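You operate a simulated robot arm through the tools that you are given. There is no shell and no other tool.

You run a simulated robot arm. Do the job below in one go: nothing can be reset, and whatever is moved stays where it is left.

JOB
Take the lock plate off the door panel, then paint the primer area by the mesh blue.
Fine: draw its bolt back first and lay it on the table; brush back in its pot; leave the dusty patch. A coat counts when it lies all over at full strength: go over it till it gets no stronger.
Where things are to end (x, y in the base frame): lock plate within 0.06 m of [1, -0.37].

It is judged by the outcome, as a careful person would: the job done as asked, and still so three seconds after it is handed in. It fails if anything else is knocked over, pushed out of place, dropped, spilled or broken.

ROBOT AND FRAMES
A 7-joint arm with a two-finger parallel gripper, fixed in place. Base frame: the origin is on the floor under the middle of its stand, x ahead of it, y to its left, z up; the work surface is at about z = 0.83. Lengths are in m, angles in degrees, forces in N, time in s.
It reaches about 1.372 m from its shoulder. Its first joint turns from -149.0 to 149.0 degrees. Payload 3.43 kg.
The TCP is the grasp point between the finger pads, 0.03 m short of the fingertips. In the tool frame z runs along the fingers and y along their closing line. The gripper opens to 0.094 m. The fingers are 0.028 m wide and 0.01 m thick; the gripper's body (0.05 by 0.096 m) begins 0.055 m behind the TCP.
Orientation is told as [roll, pitch, yaw] about the base's x, y, z axes, in that order, counted from this pose: with the fingers straight down and closing along the base's y, the tool's x points along the base's -x, its y along +y and its z along -z.

CONTROLS
- The arm moves only by the tool apply_moves. Its argument "deltas" is a list of rows, each a list of 3 entries, a list of its own where there are three numbers: the shift along the base's x, y, z in units of 400 mm (1.0 is 400 mm), then the turn, a rotation vector about the base's x, y, z in units of 60 degrees (1.0 is 60 degrees), then the opening, from 0 (shut) to 1 (fully open). In form: [[[x, y, z], [ax, ay, az], gripper], ...]. A call has 1 to 20 rows; each row is the pose to reach, as a shift and turn from the pose commanded when the call began. A call with a number of a shift or a turn outside -1 to 1 is refused whole. Rows are played at 5 a second. More than 0.05 m and 8.6 degrees between two rows, or a gripper value outside its range, and nothing of the call is played. Where a pose cannot be reached the arm comes as near as it can. A force on the tool above 40 N (or 10 N above the force at the start of the call, whichever is more), or a blocked arm, ends the call early, and 0.2 s more pass. The fingers move at their own pace (about 0.045 m/s each) and stop on an object; they squeeze with about 45 N. The grip force told is the motor's: it shows also when the fingers shut on nothing. Time passes only in rows, and 0.2 s behind the last, so rows that repeat a pose let the fingers close. It gives the time, the measured TCP pose, the force on the tool (base axes), the opening and the grip force at its end, in the units of the frame above (readings bear some noise), with the torque about the TCP (base axes, N m) and any sound that the robot's microphone picked up.
- Cameras (640 x 400 px; columns grow to the right, rows downward): "scene" is fixed at [0.4085, -0.6469, 1.6875]; the picture's right is [0.60, -0.80, 0.00], its down [-0.80, -0.59, -0.09] and it looks along [0.08, 0.06, -1.00] (base axes); focal length 214 px, centre (320, 200). "wrist" rides on the gripper at [0.076, 0.014, -0.103] in the tool frame; the picture's right is [-0.18, 0.98, 0.00], its down [-0.75, -0.14, -0.64] and it looks along [-0.63, -0.12, 0.77] (tool axes); focal length 243 px, centre (320, 200). There is no depth. A picture from a camera that has moved, and an enlarged one, comes with that camera's place and axes in the base frame and with its lens. The place of the scene camera against the robot may be out by one fixed shift of up to 0.018 m in any direction.
- snapshot(camera): a new picture of that camera. The clock stands still meanwhile.
- zoom(camera, box): a new picture of the part [left, top, right, bottom] of that camera's present view, enlarged. The clock stands still meanwhile.
- sign_off(): hands the job in; it is judged then, once.

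Places have to be worked out from the pictures, the camera data and where the tool is seen. Open the gripper and draw the arm clear of the work before you hand the job in, unless the task says otherwise.

The tools are called after "Request:" as a command line: name --argument value ..., lists and objects as JSON in quotes. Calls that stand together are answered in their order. apply_moves: Moves the arm, as the interface text tells. Its arguments: {"type":"object","properties":{"deltas":{"type":"array"}},"required":["deltas"]} The other tools are called the same way: snapshot (camera) takes a picture; zoom (camera, box) takes an enlarged picture of a part of a camera's view; sign_off () hands the job in.

At the start:

```text
time: 0.0
tool_pos: [0.7541, -0.6379, 1.1803]
tcp_rot: [0.0, 0.0, 0.1]
contact_force: [0.3, 0.5, 1.2]
torque: [0.01, -0.02, 0.0]
finger_gap: 0.0941
grasp_force: 0.0
```

scene: 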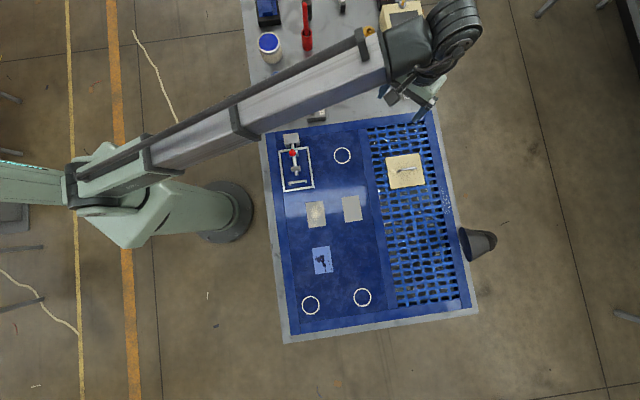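
wrist: 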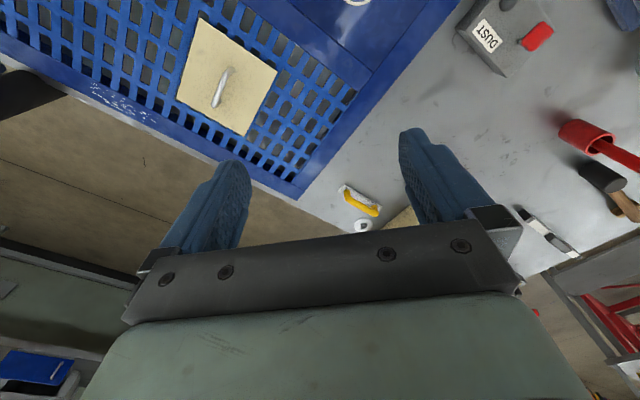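

I start by looking more closely at the scene: the door panel with its lock plate, patches, and the pots on the table.

Request:
zoom --camera "scene" --box '[240, 100, 400, 200]'

Request:
zoom --camera "scene" --box '[280, 180, 440, 280]'

Request:
zoom --camera "scene" --box '[240, 0, 400, 100]'

Request:
zoom --camera "wrist" --box '[320, 0, 640, 200]'

```text
4.00 times, centred on (320, 150) of scene
camera zoom: at [0.4085, -0.6469, 1.6875], right [0.6, -0.8, 0.0], down [-0.8, -0.59, -0.09], along [0.08, 0.06, -1.0], focal length 858 px, centre (320, 400)
```

zoom: 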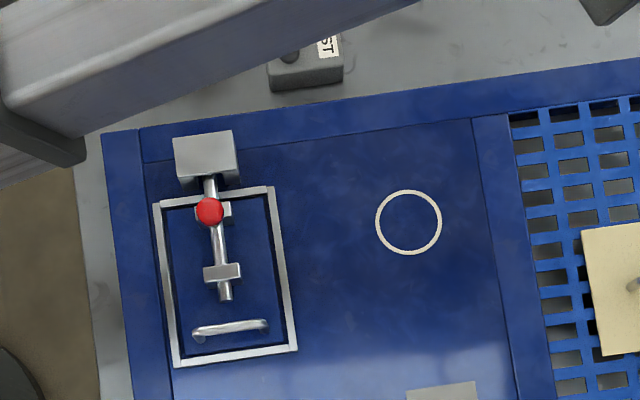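

```text
4.00 times, centred on (360, 230) of scene
camera zoom: at [0.4085, -0.6469, 1.6875], right [0.6, -0.8, 0.0], down [-0.8, -0.59, -0.09], along [0.08, 0.06, -1.0], focal length 858 px, centre (160, 80)
```

zoom: 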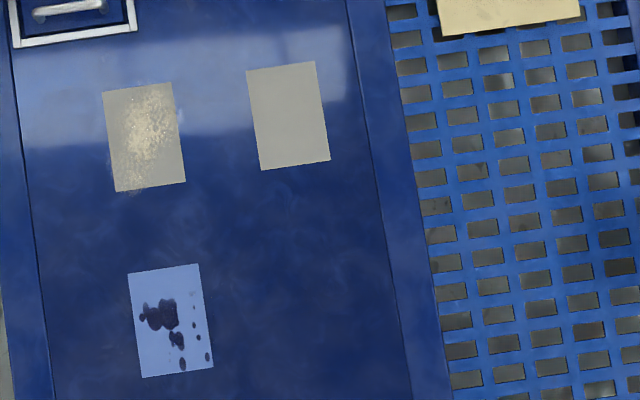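

```text
4.00 times, centred on (320, 50) of scene
camera zoom: at [0.4085, -0.6469, 1.6875], right [0.6, -0.8, 0.0], down [-0.8, -0.59, -0.09], along [0.08, 0.06, -1.0], focal length 858 px, centre (320, 800)
```

zoom: 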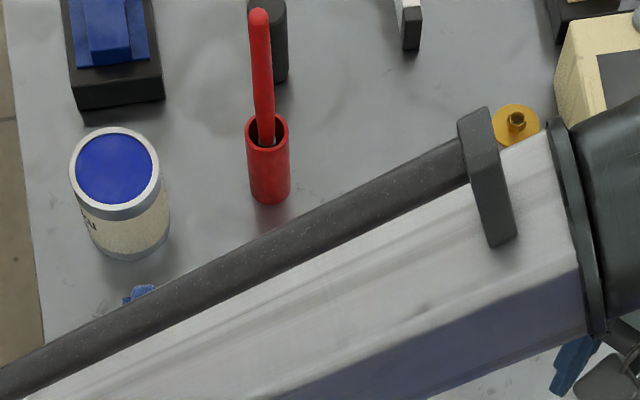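

```text
2.00 times, centred on (480, 100) of wrist
camera zoom: at [0.6779, -0.6236, 1.2823], right [0.18, 0.98, 0.0], down [0.75, -0.14, 0.64], along [0.63, -0.12, -0.77], focal length 485 px, centre (0, 400)
```

zoom: 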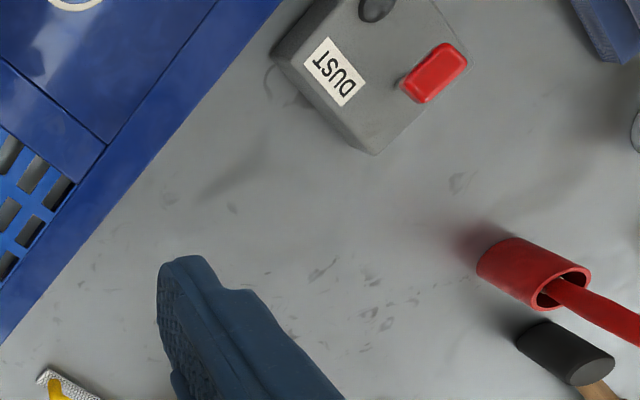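

The panel carries the lock plate (framed, with a handle and a red-knobbed bolt running into a keeper), a dusty primer patch, a clean primer patch by the mesh at about (0.523, -0.717), and a wet blue patch. I'll raise the arm and swing it left to view the table with the pots.

Request:
apply_moves --deltas '[[[0, 0.08, 0.05], [0, 0, 0], 1], [[0, 0.18, 0.1], [0, 0, 0], 1], [[0, 0.29, 0.12], [0, 0, 0], 1], [[0, 0.4, 0.12], [0, 0, 0], 1], [[0, 0.51, 0.12], [0, 0, 0], 1], [[0, 0.62, 0.12], [0, 0, 0], 1], [[0, 0.73, 0.12], [0, 0, 0], 1], [[0, 0.8, 0.12], [0, 0, 0], 1]]'

Request:
snapshot --camera "wrist"

Request:
snapshot --camera "scene"

```text
time: 0.8
tool_pos: [0.7548, -0.5347, 1.2256]
tcp_rot: [-0.6, -0.6, 0.7]
contact_force: [6.4, 0.5, -6.1]
torque: [-0.25, 0.26, -0.2]
finger_gap: 0.094
grasp_force: 0.2
out of reach, approached as far as the arm can: row 3
stopped in row 3: the force on the tool passed its limit at 60 N (the readings are from after the stop); the commanded pose is now the measured one
```

```text
taken
camera wrist: at [0.6771, -0.5197, 1.3265], right [0.17, 0.99, -0.01], down [0.75, -0.13, 0.65], along [0.64, -0.12, -0.76], focal length 243 px, centre (320, 200)
```

wrist: 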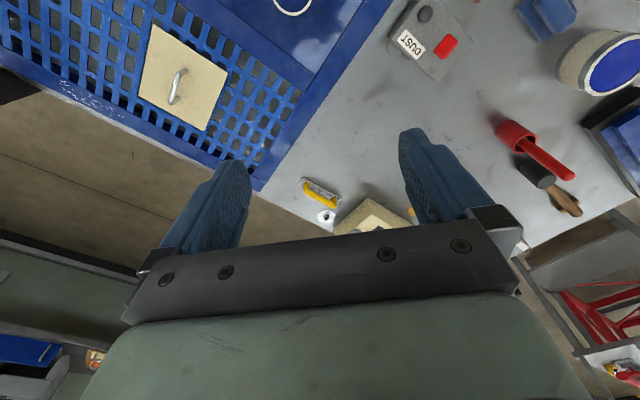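

```text
taken
```

scene: 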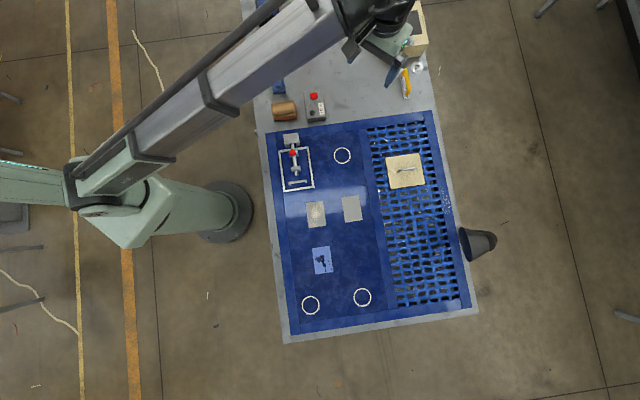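

The call stopped early with a force spike, though nothing appears near the gripper at this height. I'll try gentler, smaller steps at the same height toward the left and see whether it moves freely.

Request:
apply_moves --deltas '[[[0, 0.03, 0], [0, 0, 0], 1], [[0, 0.08, 0], [0, 0, 0], 1], [[0, 0.14, 0], [0, 0, 0], 1], [[0, 0.2, 0], [0, 0, 0], 1], [[0, 0.24, 0], [0, 0, 0], 1], [[0, 0.25, 0], [0, 0, 0], 1]]'

```text
time: 1.4
tool_pos: [0.7573, -0.506, 1.2241]
tcp_rot: [-1.0, -1.0, 1.2]
contact_force: [6.4, 1.8, -9.0]
torque: [-0.3, 0.06, -0.2]
finger_gap: 0.0942
grasp_force: 0.0
stopped in row 2: the force on the tool passed its limit at 43 N (the readings are from after the stop); the commanded pose is now the measured one
```

Still blocked with a residual downward/forward push. I'll look at the scene around the gripper and arm to see what is touching.

Request:
zoom --camera "scene" --box '[240, 0, 480, 150]'

Request:
snapshot --camera "scene"

Request:
snapshot --camera "wrist"

```text
2.67 times, centred on (360, 75) of scene
camera zoom: at [0.4085, -0.6469, 1.6875], right [0.6, -0.8, 0.0], down [-0.8, -0.59, -0.09], along [0.08, 0.06, -1.0], focal length 572 px, centre (213, 533)
```

zoom: 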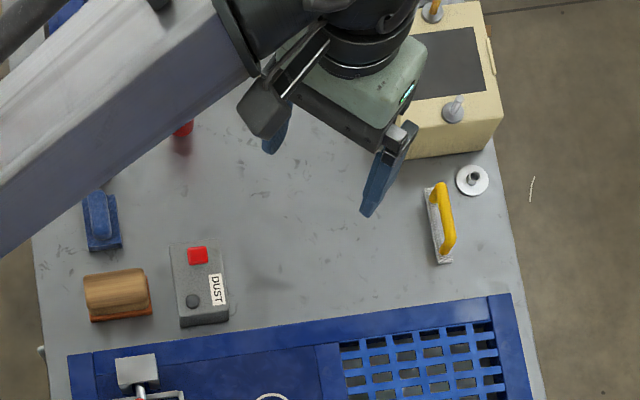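

```text
taken
```

scene: 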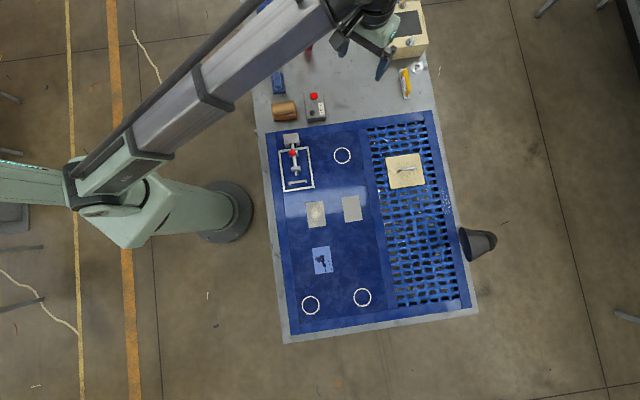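

```text
taken
camera wrist: at [0.6781, -0.4926, 1.3252], right [0.17, 0.99, -0.01], down [0.74, -0.12, 0.66], along [0.65, -0.12, -0.75], focal length 243 px, centre (320, 200)
```

wrist: 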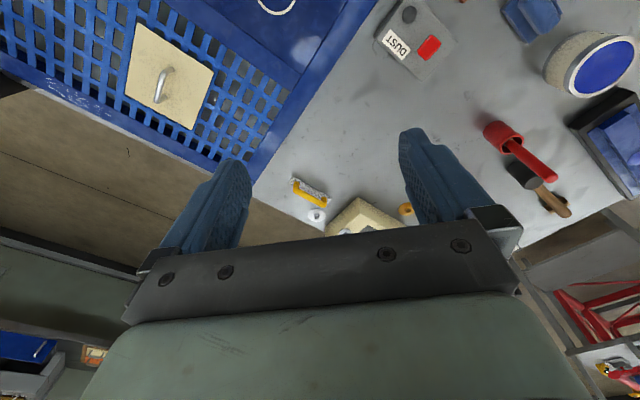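

The hand's camera appears to be jammed against the forearm (force pushes it forward and down), so the pose is folding too tightly. I'll go down and see if the force vanishes.

Request:
apply_moves --deltas '[[[0.02, 0, -0.04], [0, 0, 0], 1], [[0.04, 0, -0.1], [0, 0, 0], 1], [[0.06, 0, -0.18], [0, 0, 0], 1], [[0.06, 0, -0.24], [0, 0, 0], 1], [[0.06, 0, -0.25], [0, 0, 0], 1]]'

```text
time: 2.6
tool_pos: [0.7806, -0.5069, 1.1239]
tcp_rot: [-0.8, -0.9, 1.2]
contact_force: [-1.0, 0.1, -0.2]
torque: [0.01, -0.01, 0.0]
finger_gap: 0.0941
grasp_force: 0.1
```

Force is gone at z = 1.12. I'll straighten the hand and continue left at this height for a view of the table.

Request:
apply_moves --deltas '[[[0, 0.06, 0], [0.013, 0.015, -0.02], 1], [[0, 0.15, 0], [0.013, 0.015, -0.02], 1], [[0, 0.25, 0], [0.013, 0.015, -0.02], 1], [[0, 0.35, 0], [0.013, 0.015, -0.02], 1], [[0, 0.45, 0], [0.013, 0.015, -0.02], 1], [[0, 0.5, 0], [0.013, 0.015, -0.02], 1], [[0, 0.5, 0], [0.013, 0.015, -0.02], 1]]'

Request:
snapshot --camera "wrist"

Request:
snapshot --camera "scene"

```text
time: 4.2
tool_pos: [0.7794, -0.3067, 1.1247]
tcp_rot: [0.0, -0.1, 0.0]
contact_force: [-0.1, 0.1, 0.5]
torque: [0.02, 0.01, -0.01]
finger_gap: 0.0941
grasp_force: 0.0
```

```text
taken
camera wrist: at [0.7033, -0.2925, 1.2263], right [0.19, 0.98, 0.0], down [0.75, -0.14, 0.64], along [0.63, -0.12, -0.77], focal length 243 px, centre (320, 200)
```

wrist: 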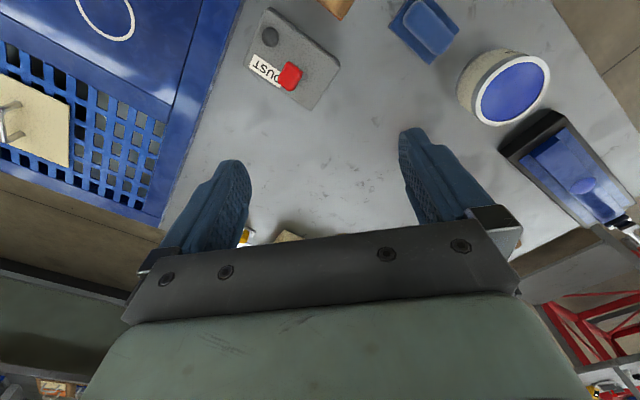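

```text
taken
```

scene: 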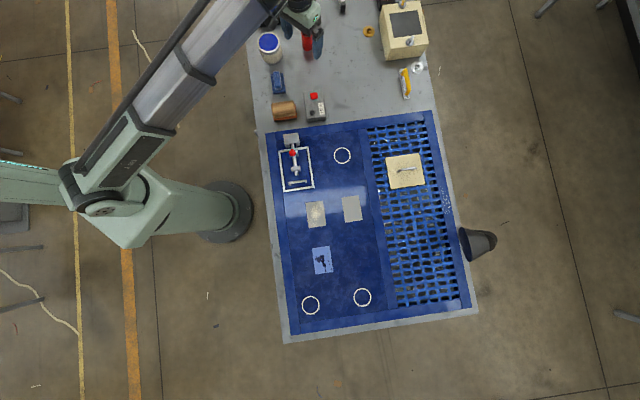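

The table is now visible to the scene camera. I'll enlarge that region.

Request:
zoom --camera "scene" --box '[240, 0, 440, 125]'

Request:
zoom --camera "wrist" --box '[220, 0, 640, 260]'

```text
3.20 times, centred on (340, 62) of scene
camera zoom: at [0.4085, -0.6469, 1.6875], right [0.6, -0.8, 0.0], down [-0.8, -0.59, -0.09], along [0.08, 0.06, -1.0], focal length 686 px, centre (256, 640)
```

zoom: 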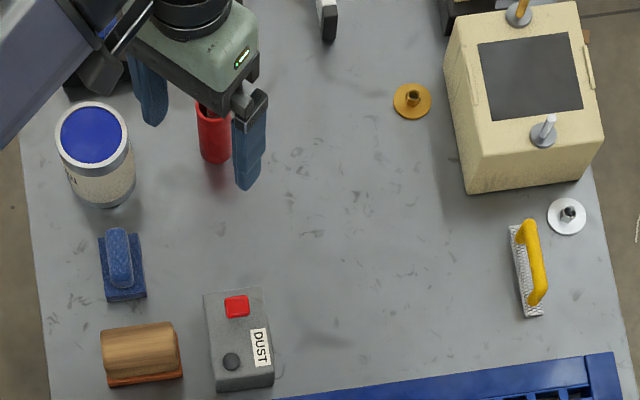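

```text
1.52 times, centred on (430, 130) of wrist
camera zoom: at [0.7033, -0.2925, 1.2263], right [0.19, 0.98, 0.0], down [0.75, -0.14, 0.64], along [0.63, -0.12, -0.77], focal length 370 px, centre (152, 307)
```

zoom: 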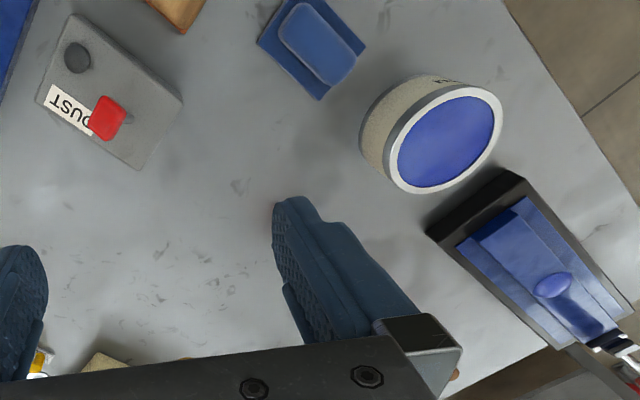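

I can see a paint tin with blue paint, a red cup with a red handle in it, pads, a DUST box and a yellow-handled tool; the target spot (1,-0.37) is clear. I'll move further for a closer wrist view of the red cup and the tray.

Request:
apply_moves --deltas '[[[0.05, 0.03, 0.02], [0, 0, 0], 1], [[0.12, 0.08, 0.05], [0, 0, 0], 1], [[0.19, 0.14, 0.08], [0, 0, 0], 1], [[0.26, 0.2, 0.1], [0, 0, 0], 1], [[0.3, 0.25, 0.1], [0, 0, 0], 1], [[0.3, 0.25, 0.1], [0, 0, 0], 1]]'

Request:
snapshot --camera "wrist"

Request:
snapshot --camera "scene"

```text
time: 5.6
tool_pos: [0.9013, -0.2068, 1.1649]
tcp_rot: [0.0, -0.1, -0.1]
contact_force: [0.3, 0.9, -0.2]
torque: [-0.04, -0.01, 0.0]
finger_gap: 0.094
grasp_force: 0.0
```

```text
taken
camera wrist: at [0.825, -0.1925, 1.267], right [0.19, 0.98, 0.0], down [0.75, -0.14, 0.64], along [0.63, -0.12, -0.77], focal length 243 px, centre (320, 200)
```

wrist: 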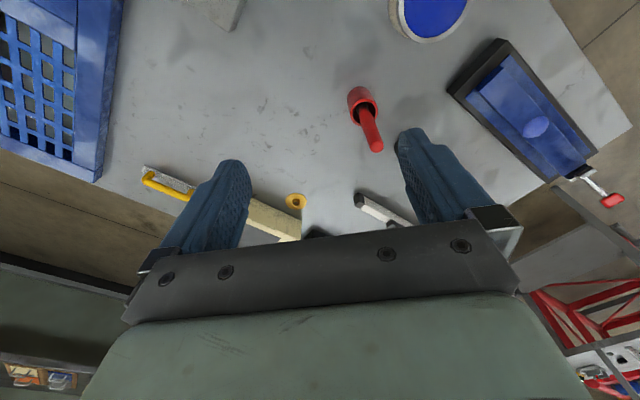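

```text
taken
```

scene: 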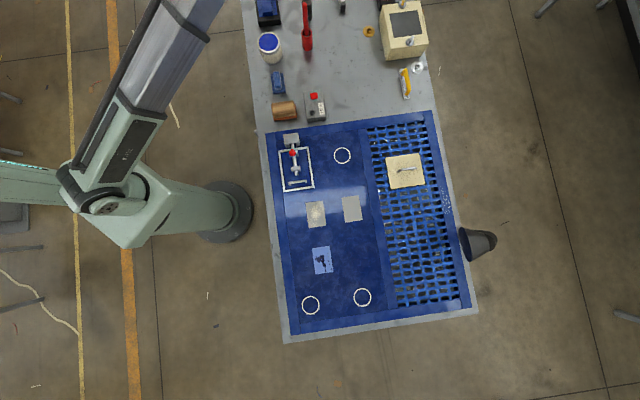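

The arm is out of the scene camera's way now; I'll enlarge the red cup, tin, and tray in both views.

Request:
zoom --camera "scene" --box '[240, 0, 368, 80]'

Request:
zoom --camera "wrist" --box '[310, 0, 630, 200]'

Request:
zoom --camera "scene" --box '[340, 0, 468, 80]'

Request:
zoom --camera "scene" --box '[256, 80, 384, 160]'

Request:
zoom --camera "scene" --box '[265, 120, 345, 200]'

```text
5.00 times, centred on (304, 40) of scene
camera zoom: at [0.4085, -0.6469, 1.6875], right [0.6, -0.8, 0.0], down [-0.8, -0.59, -0.09], along [0.08, 0.06, -1.0], focal length 1072 px, centre (400, 1000)
```

zoom: 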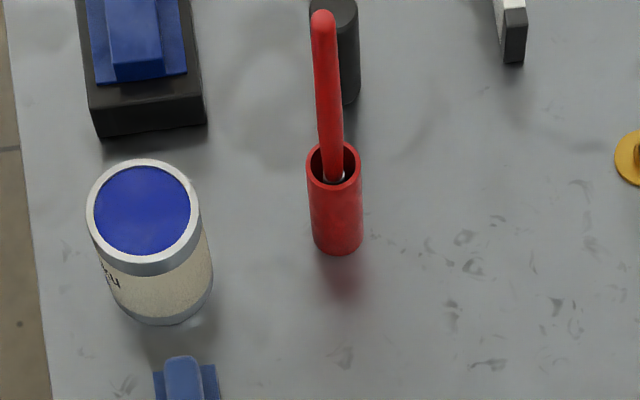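

```text
2.00 times, centred on (470, 100) of wrist
camera zoom: at [0.825, -0.1925, 1.267], right [0.19, 0.98, 0.0], down [0.75, -0.14, 0.64], along [0.63, -0.12, -0.77], focal length 485 px, centre (20, 400)
```

zoom: 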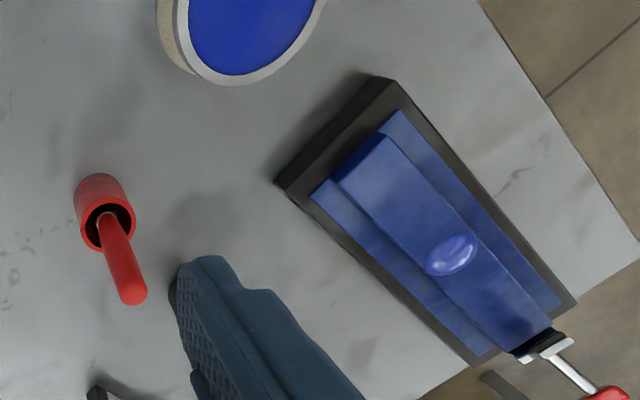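

```text
5.00 times, centred on (404, 40) of scene
camera zoom: at [0.4085, -0.6469, 1.6875], right [0.6, -0.8, 0.0], down [-0.8, -0.59, -0.09], along [0.08, 0.06, -1.0], focal length 1072 px, centre (-100, 1000)
```

zoom: 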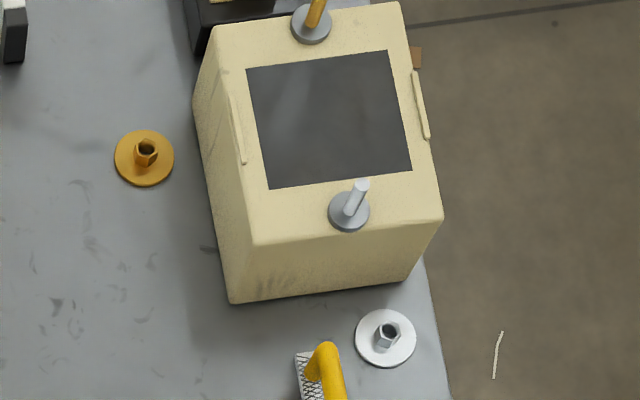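

```text
5.00 times, centred on (320, 120) of scene
camera zoom: at [0.4085, -0.6469, 1.6875], right [0.6, -0.8, 0.0], down [-0.8, -0.59, -0.09], along [0.08, 0.06, -1.0], focal length 1072 px, centre (320, 600)
```

zoom: 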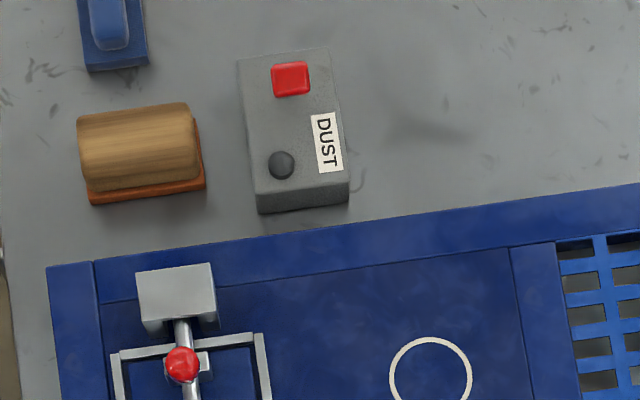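

```text
5.00 times, centred on (305, 160) of scene
camera zoom: at [0.4085, -0.6469, 1.6875], right [0.6, -0.8, 0.0], down [-0.8, -0.59, -0.09], along [0.08, 0.06, -1.0], focal length 1072 px, centre (395, 400)
```

zoom: 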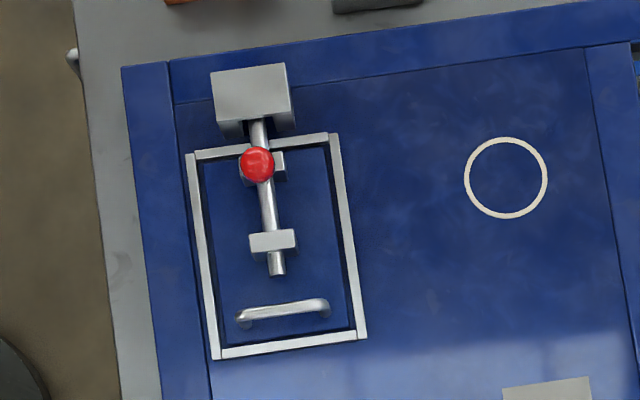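

The red knob of the bolt is at roughly (0.553, -0.409) and the handle at (0.479, -0.487); the panel's axes run at about 45° to the base. I'll travel above the lock plate at z≈1.1 while turning the hand +45° so that it closes across the bolt.

Request:
apply_moves --deltas '[[[-0.05, -0.03, 0], [0, 0, 0.05], 1], [[-0.13, -0.08, -0.01], [0, 0, 0.11], 1], [[-0.22, -0.14, -0.03], [0, 0, 0.18], 1], [[-0.31, -0.2, -0.05], [0, 0, 0.25], 1], [[-0.4, -0.26, -0.06], [0, 0, 0.32], 1], [[-0.49, -0.31, -0.08], [0, 0, 0.39], 1], [[-0.58, -0.37, -0.1], [0, 0, 0.46], 1], [[-0.67, -0.43, -0.11], [0, 0, 0.53], 1], [[-0.76, -0.49, -0.12], [0, 0, 0.6], 1], [[-0.84, -0.54, -0.13], [0, 0, 0.67], 1], [[-0.9, -0.58, -0.14], [0, 0, 0.73], 1], [[-0.93, -0.6, -0.15], [0, 0, 0.75], 1], [[-0.93, -0.6, -0.15], [0, 0, 0.75], 1]]'

Request:
snapshot --camera "wrist"

Request:
snapshot --camera "scene"

```text
time: 8.4
tool_pos: [0.5281, -0.4467, 1.1026]
tcp_rot: [-0.1, 0.0, 44.9]
contact_force: [0.3, -0.6, 0.1]
torque: [0.03, 0.0, -0.02]
finger_gap: 0.0942
grasp_force: 0.1
```

```text
taken
camera wrist: at [0.4638, -0.4906, 1.2064], right [-0.56, 0.83, 0.0], down [0.63, 0.43, 0.64], along [0.53, 0.36, -0.77], focal length 243 px, centre (320, 200)
```

wrist: 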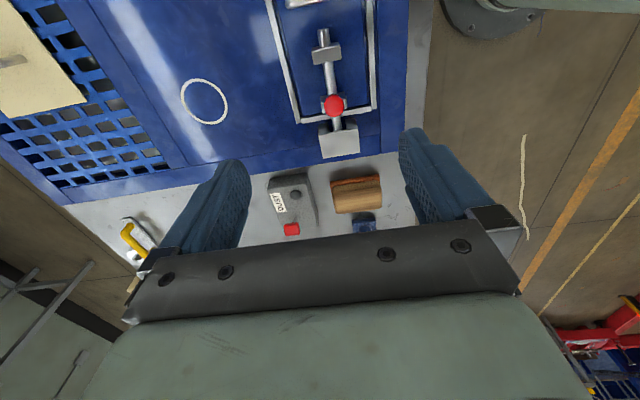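

```text
taken
```

scene: 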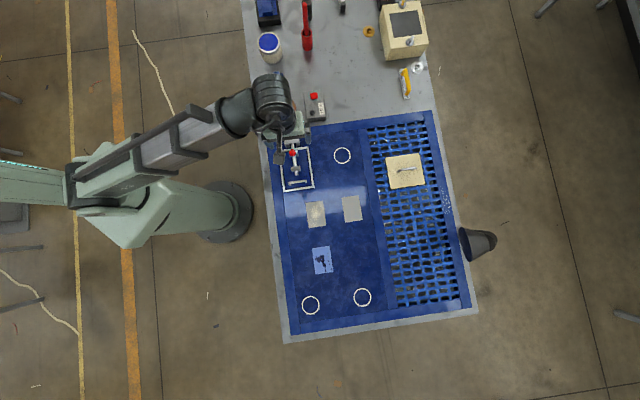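

The knob appears at (334,105) in the wrist view, about (0.543, -0.415). I'll enlarge it to understand the heights and mechanism.

Request:
zoom --camera "wrist" --box '[240, 0, 430, 170]'

Request:
zoom --camera "scene" --box '[255, 110, 335, 200]'

```text
2.35 times, centred on (335, 85) of wrist
camera zoom: at [0.4638, -0.4906, 1.2064], right [-0.56, 0.83, 0.0], down [0.63, 0.43, 0.64], along [0.53, 0.36, -0.77], focal length 571 px, centre (285, 471)
```

zoom: 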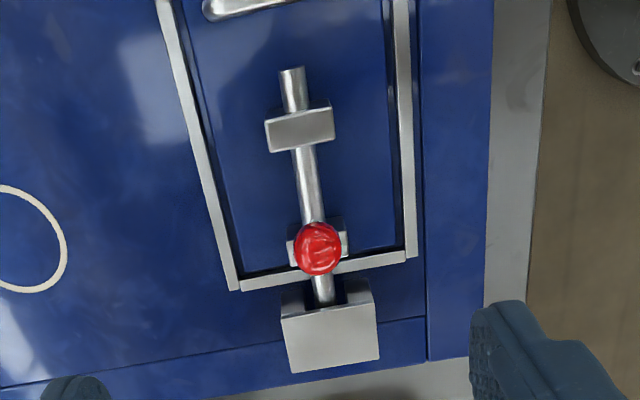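

```text
4.44 times, centred on (295, 155) of scene
camera zoom: at [0.4085, -0.6469, 1.6875], right [0.6, -0.8, 0.0], down [-0.8, -0.59, -0.09], along [0.08, 0.06, -1.0], focal length 953 px, centre (431, 400)
```

zoom: 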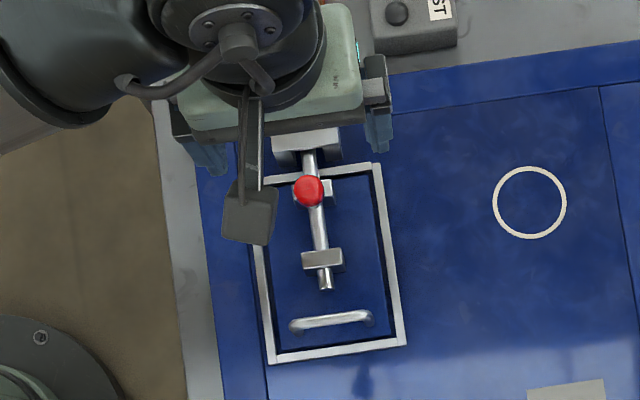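

The plate sits inside a fixed silver frame, with the bolt crossing the frame into the keeper block. I'll centre over the knob and go lower to triangulate its height.

Request:
apply_moves --deltas '[[[0.01, 0.02, -0.05], [0, 0, 0], 1], [[0.02, 0.05, -0.12], [0, 0, 0], 1], [[0.03, 0.07, -0.2], [0, 0, 0], 1], [[0.037, 0.08, -0.25], [0, 0, 0], 1], [[0.037, 0.08, -0.25], [0, 0, 0], 1]]'

Request:
zoom --camera "wrist" --box '[200, 0, 440, 180]'

```text
time: 9.6
tool_pos: [0.5458, -0.4156, 1.0042]
tcp_rot: [-0.1, 0.0, 44.9]
contact_force: [0.3, 0.7, 0.3]
torque: [0.0, 0.06, -0.02]
finger_gap: 0.0938
grasp_force: 0.1
```

```text
2.22 times, centred on (320, 90) of wrist
camera zoom: at [0.4809, -0.4594, 1.1058], right [-0.56, 0.83, 0.0], down [0.63, 0.43, 0.64], along [0.53, 0.36, -0.77], focal length 539 px, centre (320, 444)
```

zoom: 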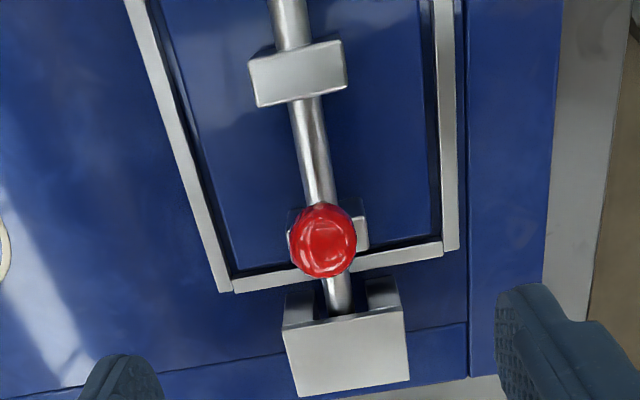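

Triangulation gives the knob near (0.541, -0.417) with its centre at z≈0.885–0.895. I'll go lower with open fingers (tips still above it) and check again.

Request:
apply_moves --deltas '[[[0, 0, -0.04], [0, 0, 0], 1], [[0, 0, -0.09], [0, 0, 0], 1], [[0, 0, -0.13], [0, 0, 0], 1], [[0, 0, -0.13], [0, 0, 0], 1]]'

Request:
snapshot --camera "wrist"

Request:
zoom --camera "wrist" --box '[200, 20, 440, 200]'

Request:
zoom --camera "scene" --box '[255, 110, 335, 200]'

```text
time: 10.6
tool_pos: [0.5441, -0.4153, 0.9519]
tcp_rot: [0.0, 0.0, 44.9]
contact_force: [-0.3, -0.5, -0.3]
torque: [-0.01, 0.02, 0.0]
finger_gap: 0.094
grasp_force: 0.1
```

```text
taken
camera wrist: at [0.48, -0.4592, 1.054], right [-0.56, 0.83, 0.0], down [0.63, 0.43, 0.64], along [0.53, 0.36, -0.77], focal length 243 px, centre (320, 200)
```

wrist: 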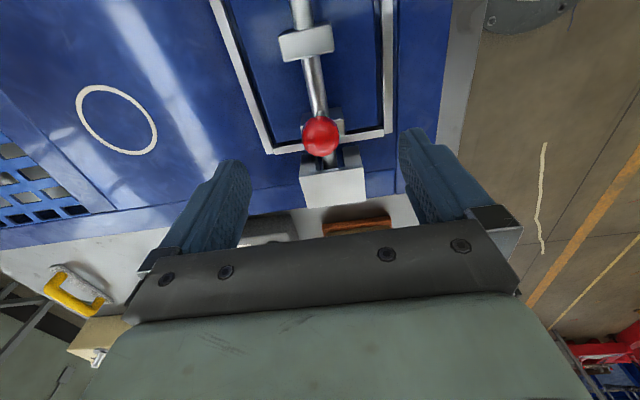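

```text
2.22 times, centred on (320, 110) of wrist
camera zoom: at [0.48, -0.4592, 1.054], right [-0.56, 0.83, 0.0], down [0.63, 0.43, 0.64], along [0.53, 0.36, -0.77], focal length 539 px, centre (320, 400)
```

zoom: 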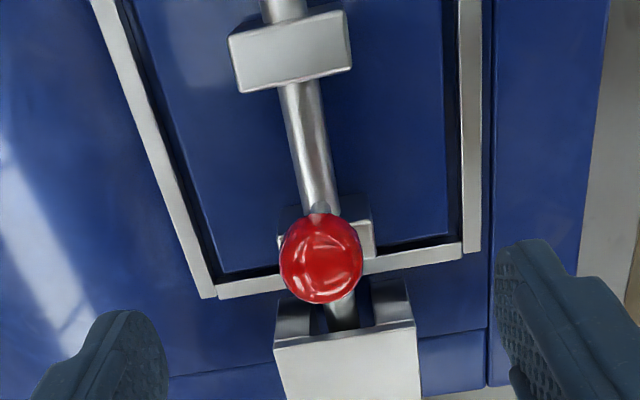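

```text
4.44 times, centred on (295, 155) of scene
camera zoom: at [0.4085, -0.6469, 1.6875], right [0.6, -0.8, 0.0], down [-0.8, -0.59, -0.09], along [0.08, 0.06, -1.0], focal length 953 px, centre (431, 400)
```

zoom: 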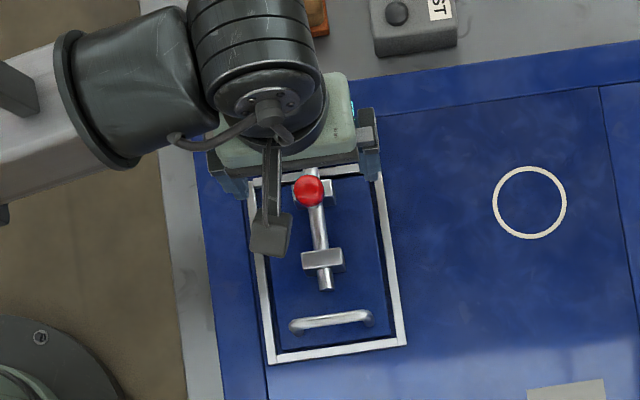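

The knob's centre works out at about (0.540, -0.419, 0.902), ~24 mm across, guides' tops near 0.875. I'll lower so the fingertips are just below the ball's middle (TCP z≈0.92), then close on it.

Request:
apply_moves --deltas '[[[-0.01, -0.01, -0.03], [0, 0, 0], 1], [[-0.01, -0.01, -0.08], [0, 0, 0], 1], [[-0.01, -0.01, -0.08], [0, 0, 0], 0], [[-0.01, -0.01, -0.08], [0, 0, 0], 0], [[-0.01, -0.01, -0.08], [0, 0, 0], 0], [[-0.01, -0.01, -0.08], [0, 0, 0], 0], [[-0.01, -0.01, -0.08], [0, 0, 0], 0], [[-0.01, -0.01, -0.08], [0, 0, 0], 0]]'

Request:
snapshot --camera "wrist"

```text
time: 12.4
tool_pos: [0.5392, -0.4182, 0.9217]
tcp_rot: [0.0, 0.1, 45.0]
contact_force: [0.8, -0.5, 0.6]
torque: [-0.01, -0.03, -0.01]
finger_gap: 0.0252
grasp_force: 44.7
```

```text
taken
camera wrist: at [0.4747, -0.4628, 1.0231], right [-0.56, 0.83, 0.0], down [0.63, 0.43, 0.64], along [0.53, 0.36, -0.77], focal length 243 px, centre (320, 200)
```

wrist: 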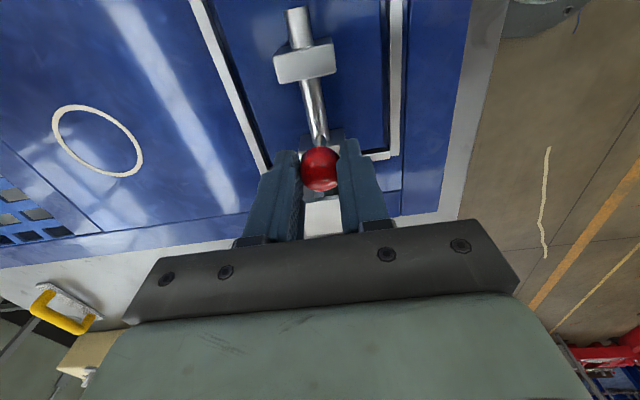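

The ball is gripped (gap 25 mm, 45 N). Now I'll draw the bolt back along the plate toward the handle, direction about (-0.713, -0.701), slowly.

Request:
apply_moves --deltas '[[[-0.009, -0.0088, 0], [0, 0, 0], 0], [[-0.0178, -0.0175, 0], [0, 0, 0], 0], [[-0.0267, -0.0263, 0], [0, 0, 0], 0], [[-0.0356, -0.035, 0], [0, 0, 0], 0], [[-0.0445, -0.0438, 0], [0, 0, 0], 0], [[-0.0535, -0.0525, 0], [0, 0, 0], 0], [[-0.0535, -0.0525, 0], [0, 0, 0], 0]]'

Request:
snapshot --camera "wrist"

Request:
zoom --camera "scene" --box '[255, 110, 335, 200]'

```text
time: 14.0
tool_pos: [0.5171, -0.4393, 0.9202]
tcp_rot: [-0.1, 0.0, 44.8]
contact_force: [5.7, 0.8, 0.4]
torque: [0.19, -0.68, 0.23]
finger_gap: 0.0248
grasp_force: 44.8
```

```text
taken
camera wrist: at [0.4531, -0.4832, 1.0232], right [-0.56, 0.83, 0.0], down [0.63, 0.43, 0.64], along [0.53, 0.36, -0.77], focal length 243 px, centre (320, 200)
```

wrist: 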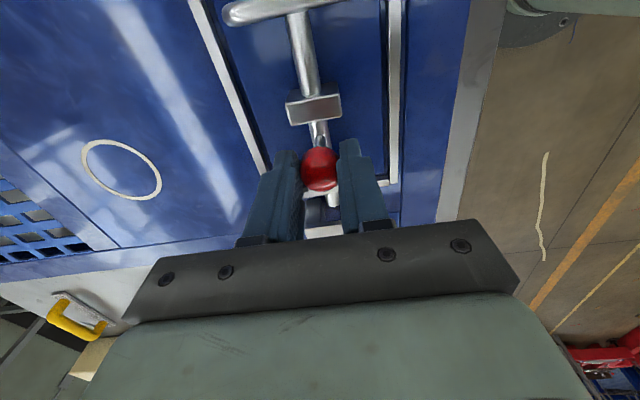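

```text
4.44 times, centred on (295, 155) of scene
camera zoom: at [0.4085, -0.6469, 1.6875], right [0.6, -0.8, 0.0], down [-0.8, -0.59, -0.09], along [0.08, 0.06, -1.0], focal length 953 px, centre (431, 400)
```

zoom: 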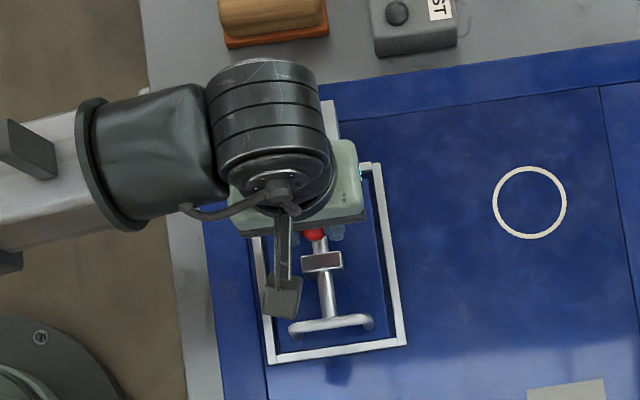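

The bolt has moved ~30 mm with low force, its tail now reaching the handle. I'll continue gently a bit further to reach its stop.

Request:
apply_moves --deltas '[[[-0.005, -0.0049, 0], [0, 0, 0], 0], [[-0.01, -0.0098, 0], [0, 0, 0], 0], [[-0.015, -0.0147, 0], [0, 0, 0], 0], [[-0.015, -0.0147, 0], [0, 0, 0], 0]]'

```text
time: 15.0
tool_pos: [0.5124, -0.4448, 0.9206]
tcp_rot: [0.1, 0.0, 44.9]
contact_force: [7.3, 0.5, 1.1]
torque: [-0.08, -0.08, 0.08]
finger_gap: 0.0249
grasp_force: 45.1
```

Total draw is ~38 mm, force still only ~7 N. I'll check visually whether the bolt tip is clear of the keeper.

Request:
zoom --camera "wrist" --box '[220, 0, 420, 240]'

Request:
zoom --camera "scene" --box '[275, 125, 325, 195]'

```text
1.67 times, centred on (320, 120) of wrist
camera zoom: at [0.4474, -0.4886, 1.0231], right [-0.56, 0.83, 0.0], down [0.63, 0.43, 0.64], along [0.53, 0.36, -0.77], focal length 404 px, centre (320, 333)
```

zoom: 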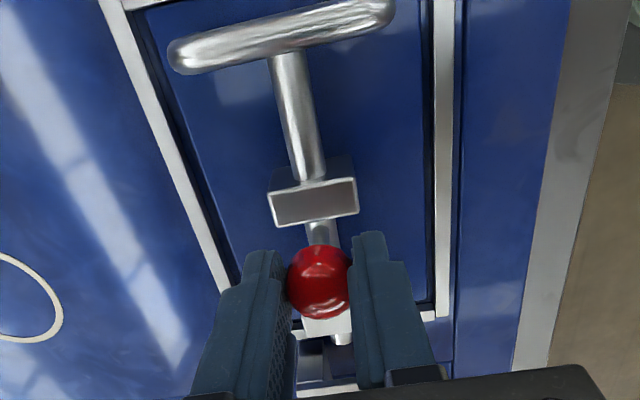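

```text
5.71 times, centred on (300, 160) of scene
camera zoom: at [0.4085, -0.6469, 1.6875], right [0.6, -0.8, 0.0], down [-0.8, -0.59, -0.09], along [0.08, 0.06, -1.0], focal length 1226 px, centre (434, 429)
```

zoom: 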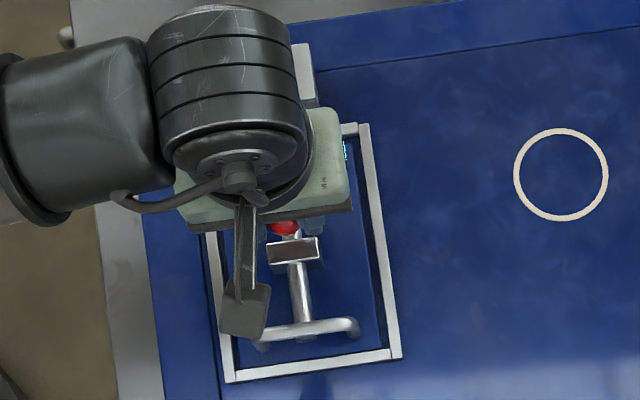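

The bolt tip seems just past the near guide. I'll pull a few more millimetres to find the stop, watching the force.

Request:
apply_moves --deltas '[[[-0.005, -0.0049, 0], [0, 0, 0], 0], [[-0.01, -0.0098, 0], [0, 0, 0], 0], [[-0.015, -0.0147, 0], [0, 0, 0], 0], [[-0.015, -0.0147, 0], [0, 0, 0], 0]]'

```text
time: 16.0
tool_pos: [0.5071, -0.449, 0.9208]
tcp_rot: [-0.1, -0.4, 45.0]
contact_force: [20.8, 19.0, 12.7]
torque: [0.57, -0.7, -0.01]
finger_gap: 0.0251
grasp_force: 44.5
```

The force rose to ~28 N along the bolt: it is at its stop after ~45 mm. I'll ease off a hair, open, and rise clear to look.

Request:
apply_moves --deltas '[[[0.004, 0.004, 0], [0, 0, 0], 0], [[0.004, 0.004, 0], [0, 0, 0], 0.7], [[0.004, 0.004, 0], [0, 0, 0], 0.7], [[0.004, 0.004, 0], [0, 0, 0], 0.7], [[0.004, 0.004, 0.05], [0, 0, 0], 0.7], [[0.004, 0.004, 0.13], [0, 0, 0], 0.7], [[0.004, 0.004, 0.22], [0, 0, 0], 0.7], [[0.004, 0.004, 0.3], [0, 0, 0], 1], [[0.004, 0.004, 0.3], [0, 0, 0], 1]]'

Request:
snapshot --camera "wrist"

Request:
zoom --camera "wrist" --box '[220, 0, 440, 180]'

```text
time: 18.0
tool_pos: [0.507, -0.4486, 1.0406]
tcp_rot: [0.0, 0.1, 44.8]
contact_force: [0.5, 0.7, -0.5]
torque: [0.02, -0.03, 0.01]
finger_gap: 0.0938
grasp_force: 0.1
```

```text
taken
camera wrist: at [0.4424, -0.4927, 1.1438], right [-0.56, 0.83, 0.0], down [0.63, 0.43, 0.64], along [0.53, 0.36, -0.77], focal length 243 px, centre (320, 200)
```

wrist: 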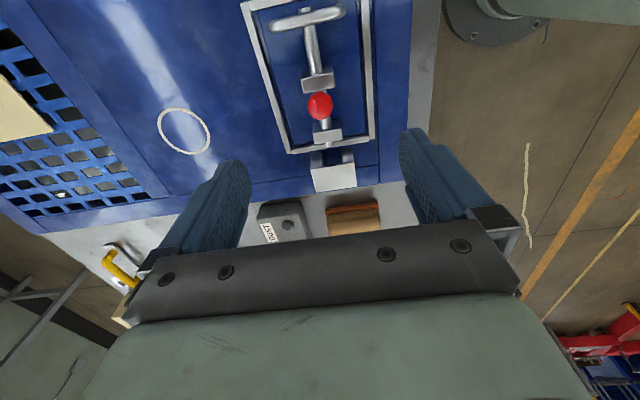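

```text
2.22 times, centred on (330, 90) of wrist
camera zoom: at [0.4424, -0.4927, 1.1438], right [-0.56, 0.83, 0.0], down [0.63, 0.43, 0.64], along [0.53, 0.36, -0.77], focal length 539 px, centre (298, 444)
```

zoom: 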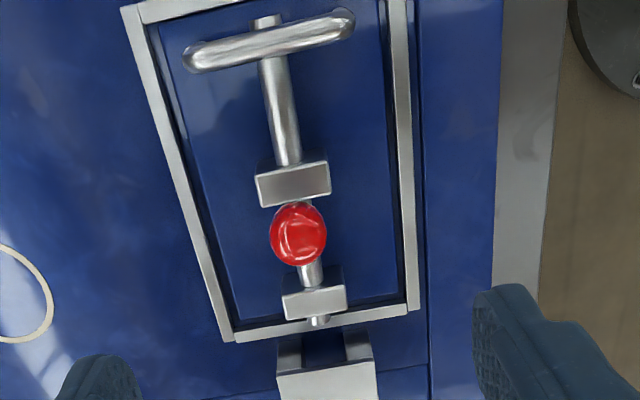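

The bolt is now fully clear of the keeper. Its tail passes under the handle, so I'd rather grip the plate by its middle guide block (near the plate's centre, at about (0.499,-0.457), better balanced), fingers closing across it. I'll hover just above to verify alignment.

Request:
apply_moves --deltas '[[[-0.01, -0.01, -0.06], [0, 0, 0], 0.65], [[-0.021, -0.0205, -0.13], [0, 0, 0], 0.65], [[-0.021, -0.0205, -0.19], [0, 0, 0], 0.65], [[-0.021, -0.0205, -0.214], [0, 0, 0], 0.65], [[-0.021, -0.0205, -0.214], [0, 0, 0], 0.65]]'

Request:
zoom --camera "wrist" --box '[220, 20, 420, 200]'

Request:
snapshot --camera "wrist"

```text
time: 19.2
tool_pos: [0.5003, -0.4586, 0.9545]
tcp_rot: [-0.1, 0.0, 44.9]
contact_force: [-0.2, 0.2, 0.1]
torque: [-0.01, 0.01, 0.0]
finger_gap: 0.0611
grasp_force: 0.0
```

```text
2.22 times, centred on (320, 110) of wrist
camera zoom: at [0.4352, -0.5022, 1.0567], right [-0.56, 0.83, 0.0], down [0.63, 0.43, 0.64], along [0.53, 0.36, -0.77], focal length 539 px, centre (320, 400)
```

zoom: 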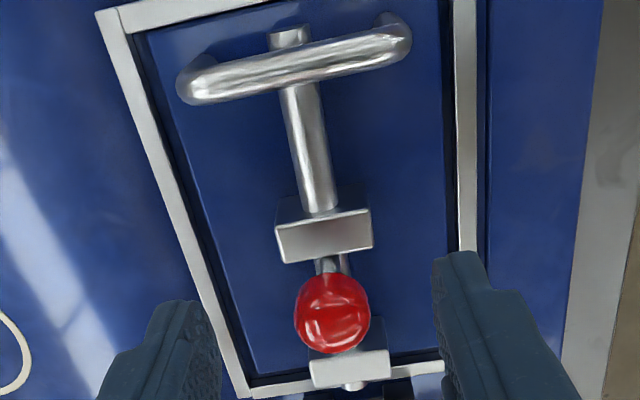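

```text
taken
camera wrist: at [0.4352, -0.5022, 1.0567], right [-0.56, 0.83, 0.0], down [0.63, 0.43, 0.64], along [0.53, 0.36, -0.77], focal length 243 px, centre (320, 200)
```

wrist: 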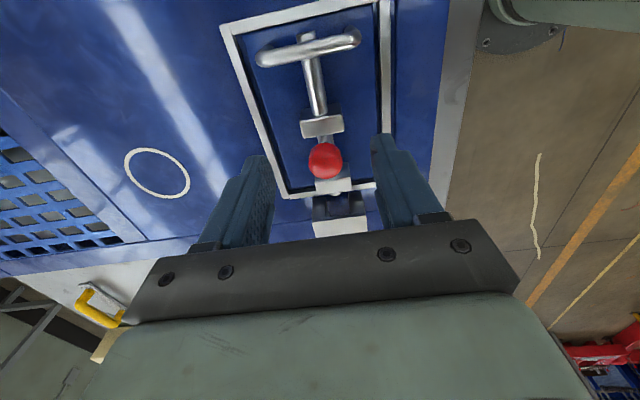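

The guide block centre works out at about (0.500, -0.456), its top at z≈0.868, coinciding with the plate's centre. I'll lower so that the tips come to ~0.852 on either side of it, then close.

Request:
apply_moves --deltas '[[[0, 0.0075, -0.05], [0, 0, 0], 0.65], [[0, 0.0075, -0.1], [0, 0, 0], 0.65], [[0, 0.0075, -0.14], [0, 0, 0], 0.65], [[0, 0.0075, -0.165], [0, 0, 0], 0.65], [[0, 0.0075, -0.181], [0, 0, 0], 0.65], [[0, 0.0075, -0.181], [0, 0, 0], 0.65]]'

Request:
zoom --camera "wrist" --box '[220, 40, 420, 220]'

```text
time: 20.6
tool_pos: [0.5007, -0.4545, 0.8819]
tcp_rot: [-0.1, 0.0, 44.8]
contact_force: [-1.4, -0.5, -0.5]
torque: [0.02, 0.02, 0.0]
finger_gap: 0.0609
grasp_force: 0.1
```

```text
2.22 times, centred on (320, 130) of wrist
camera zoom: at [0.4346, -0.4984, 0.985], right [-0.56, 0.83, 0.0], down [0.63, 0.43, 0.64], along [0.53, 0.36, -0.77], focal length 539 px, centre (320, 356)
```

zoom: 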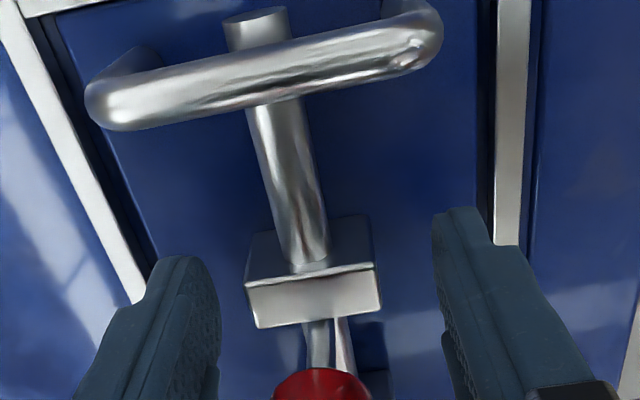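

The fingers straddle the guide block well. I'll go down another ~5 mm watching the force, then close on it.

Request:
apply_moves --deltas '[[[0, 0, -0.006], [0, 0, 0], 0.65], [[0, 0, -0.012], [0, 0, 0], 0.65], [[0, 0, -0.012], [0, 0, 0], 0], [[0, 0, -0.012], [0, 0, 0], 0], [[0, 0, -0.012], [0, 0, 0], 0], [[0, 0, -0.012], [0, 0, 0], 0], [[0, 0, -0.012], [0, 0, 0], 0]]'

Request:
zoom --camera "wrist" --box '[220, 40, 420, 220]'

```text
time: 22.2
tool_pos: [0.4991, -0.4547, 0.8782]
tcp_rot: [0.1, 0.0, 44.9]
contact_force: [2.0, -1.6, 0.1]
torque: [-0.15, -0.24, 0.0]
finger_gap: 0.036
grasp_force: 45.2
```

```text
2.22 times, centred on (320, 130) of wrist
camera zoom: at [0.4353, -0.4987, 0.9804], right [-0.56, 0.83, 0.0], down [0.63, 0.43, 0.64], along [0.53, 0.36, -0.77], focal length 539 px, centre (320, 356)
```

zoom: 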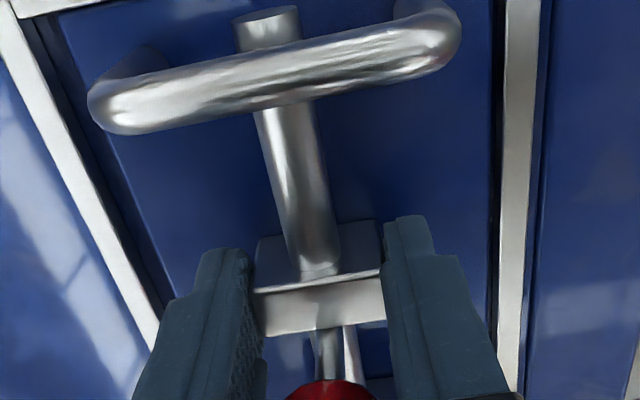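

The guide block is gripped at 36 mm with 45 N. I'll lift straight up slowly by 3 cm and check the forces.

Request:
apply_moves --deltas '[[[0, 0, 0.01], [0, 0, 0], 0], [[0, 0, 0.025], [0, 0, 0], 0], [[0, 0, 0.05], [0, 0, 0], 0], [[0, 0, 0.075], [0, 0, 0], 0], [[0, 0, 0.075], [0, 0, 0], 0]]'

Request:
snapshot --camera "wrist"

Request:
zoom --camera "scene" --box '[255, 110, 335, 200]'

```text
time: 23.4
tool_pos: [0.4987, -0.4549, 0.9068]
tcp_rot: [0.1, 0.1, 44.9]
contact_force: [-0.2, 0.3, -6.8]
torque: [-0.04, 0.03, 0.0]
finger_gap: 0.0358
grasp_force: 45.1
```

```text
taken
camera wrist: at [0.4354, -0.4993, 1.0099], right [-0.56, 0.83, 0.0], down [0.63, 0.43, 0.64], along [0.53, 0.36, -0.77], focal length 243 px, centre (320, 200)
```

wrist: 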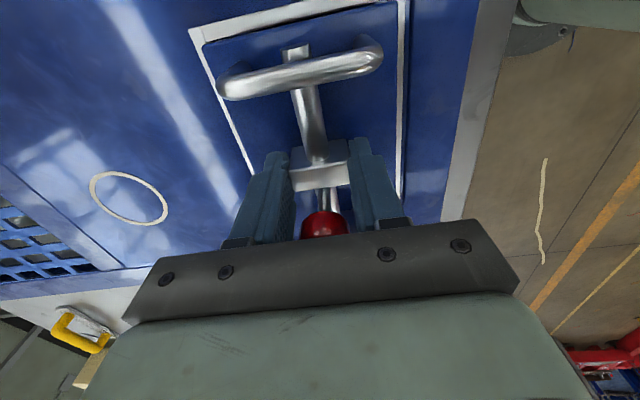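

```text
4.44 times, centred on (295, 155) of scene
camera zoom: at [0.4085, -0.6469, 1.6875], right [0.6, -0.8, 0.0], down [-0.8, -0.59, -0.09], along [0.08, 0.06, -1.0], focal length 953 px, centre (431, 400)
```

zoom: 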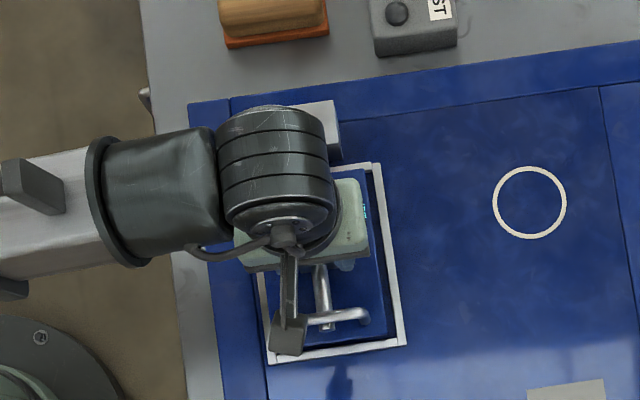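

The plate comes up freely: 6.8 N weight, almost no torque, so it is level and balanced. I'll raise it to z≈1.05 and start carrying it toward the target.

Request:
apply_moves --deltas '[[[0, 0, 0.03], [0, 0, 0], 0], [[0, 0, 0.09], [0, 0, 0], 0], [[0, 0, 0.16], [0, 0, 0], 0], [[0, 0, 0.23], [0, 0, 0], 0], [[0, 0, 0.3], [0, 0, 0], 0], [[0.02, 0, 0.35], [0, 0, 0], 0], [[0.06, 0.01, 0.36], [0, 0, 0], 0], [[0.12, 0.02, 0.36], [0, 0, 0], 0], [[0.19, 0.03, 0.36], [0, 0, 0], 0], [[0.26, 0.045, 0.36], [0, 0, 0], 0], [[0.33, 0.06, 0.36], [0, 0, 0], 0], [[0.4, 0.07, 0.36], [0, 0, 0], 0], [[0.47, 0.08, 0.36], [0, 0, 0], 0], [[0.54, 0.09, 0.36], [0, 0, 0], 0], [[0.61, 0.1, 0.36], [0, 0, 0], 0], [[0.67, 0.11, 0.36], [0, 0, 0], 0], [[0.71, 0.12, 0.36], [0, 0, 0], 0], [[0.72, 0.12, 0.36], [0, 0, 0], 0], [[0.72, 0.12, 0.36], [0, 0, 0], 0]]'

Request:
snapshot --camera "scene"

Request:
snapshot --camera "wrist"

```text
time: 27.4
tool_pos: [0.7871, -0.4058, 1.0518]
tcp_rot: [0.1, 0.1, 44.9]
contact_force: [0.1, 0.1, -6.8]
torque: [-0.01, 0.04, -0.01]
finger_gap: 0.0357
grasp_force: 44.7
```

```text
taken
```

scene: 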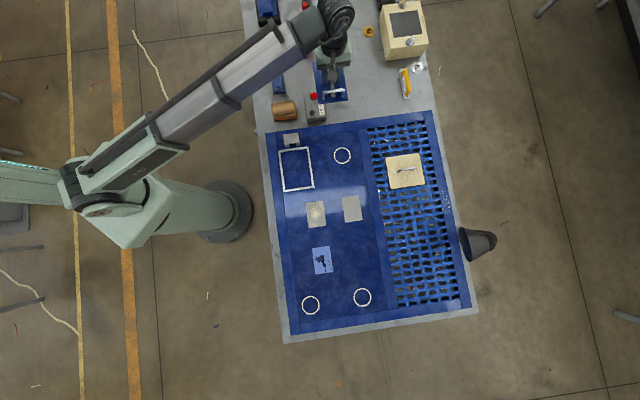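

```text
taken
camera wrist: at [0.7227, -0.4496, 1.1542], right [-0.56, 0.83, 0.0], down [0.63, 0.43, 0.64], along [0.53, 0.36, -0.77], focal length 243 px, centre (320, 200)
```

wrist: 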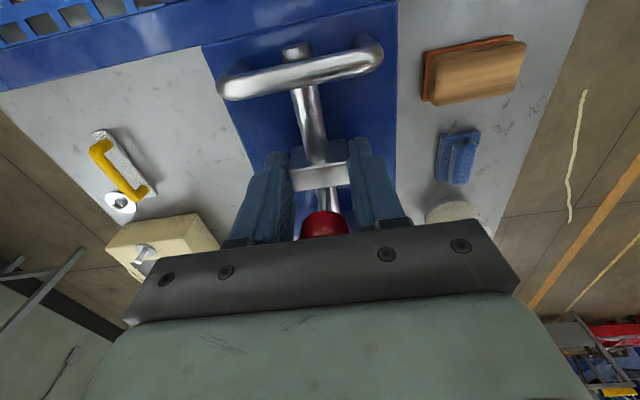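

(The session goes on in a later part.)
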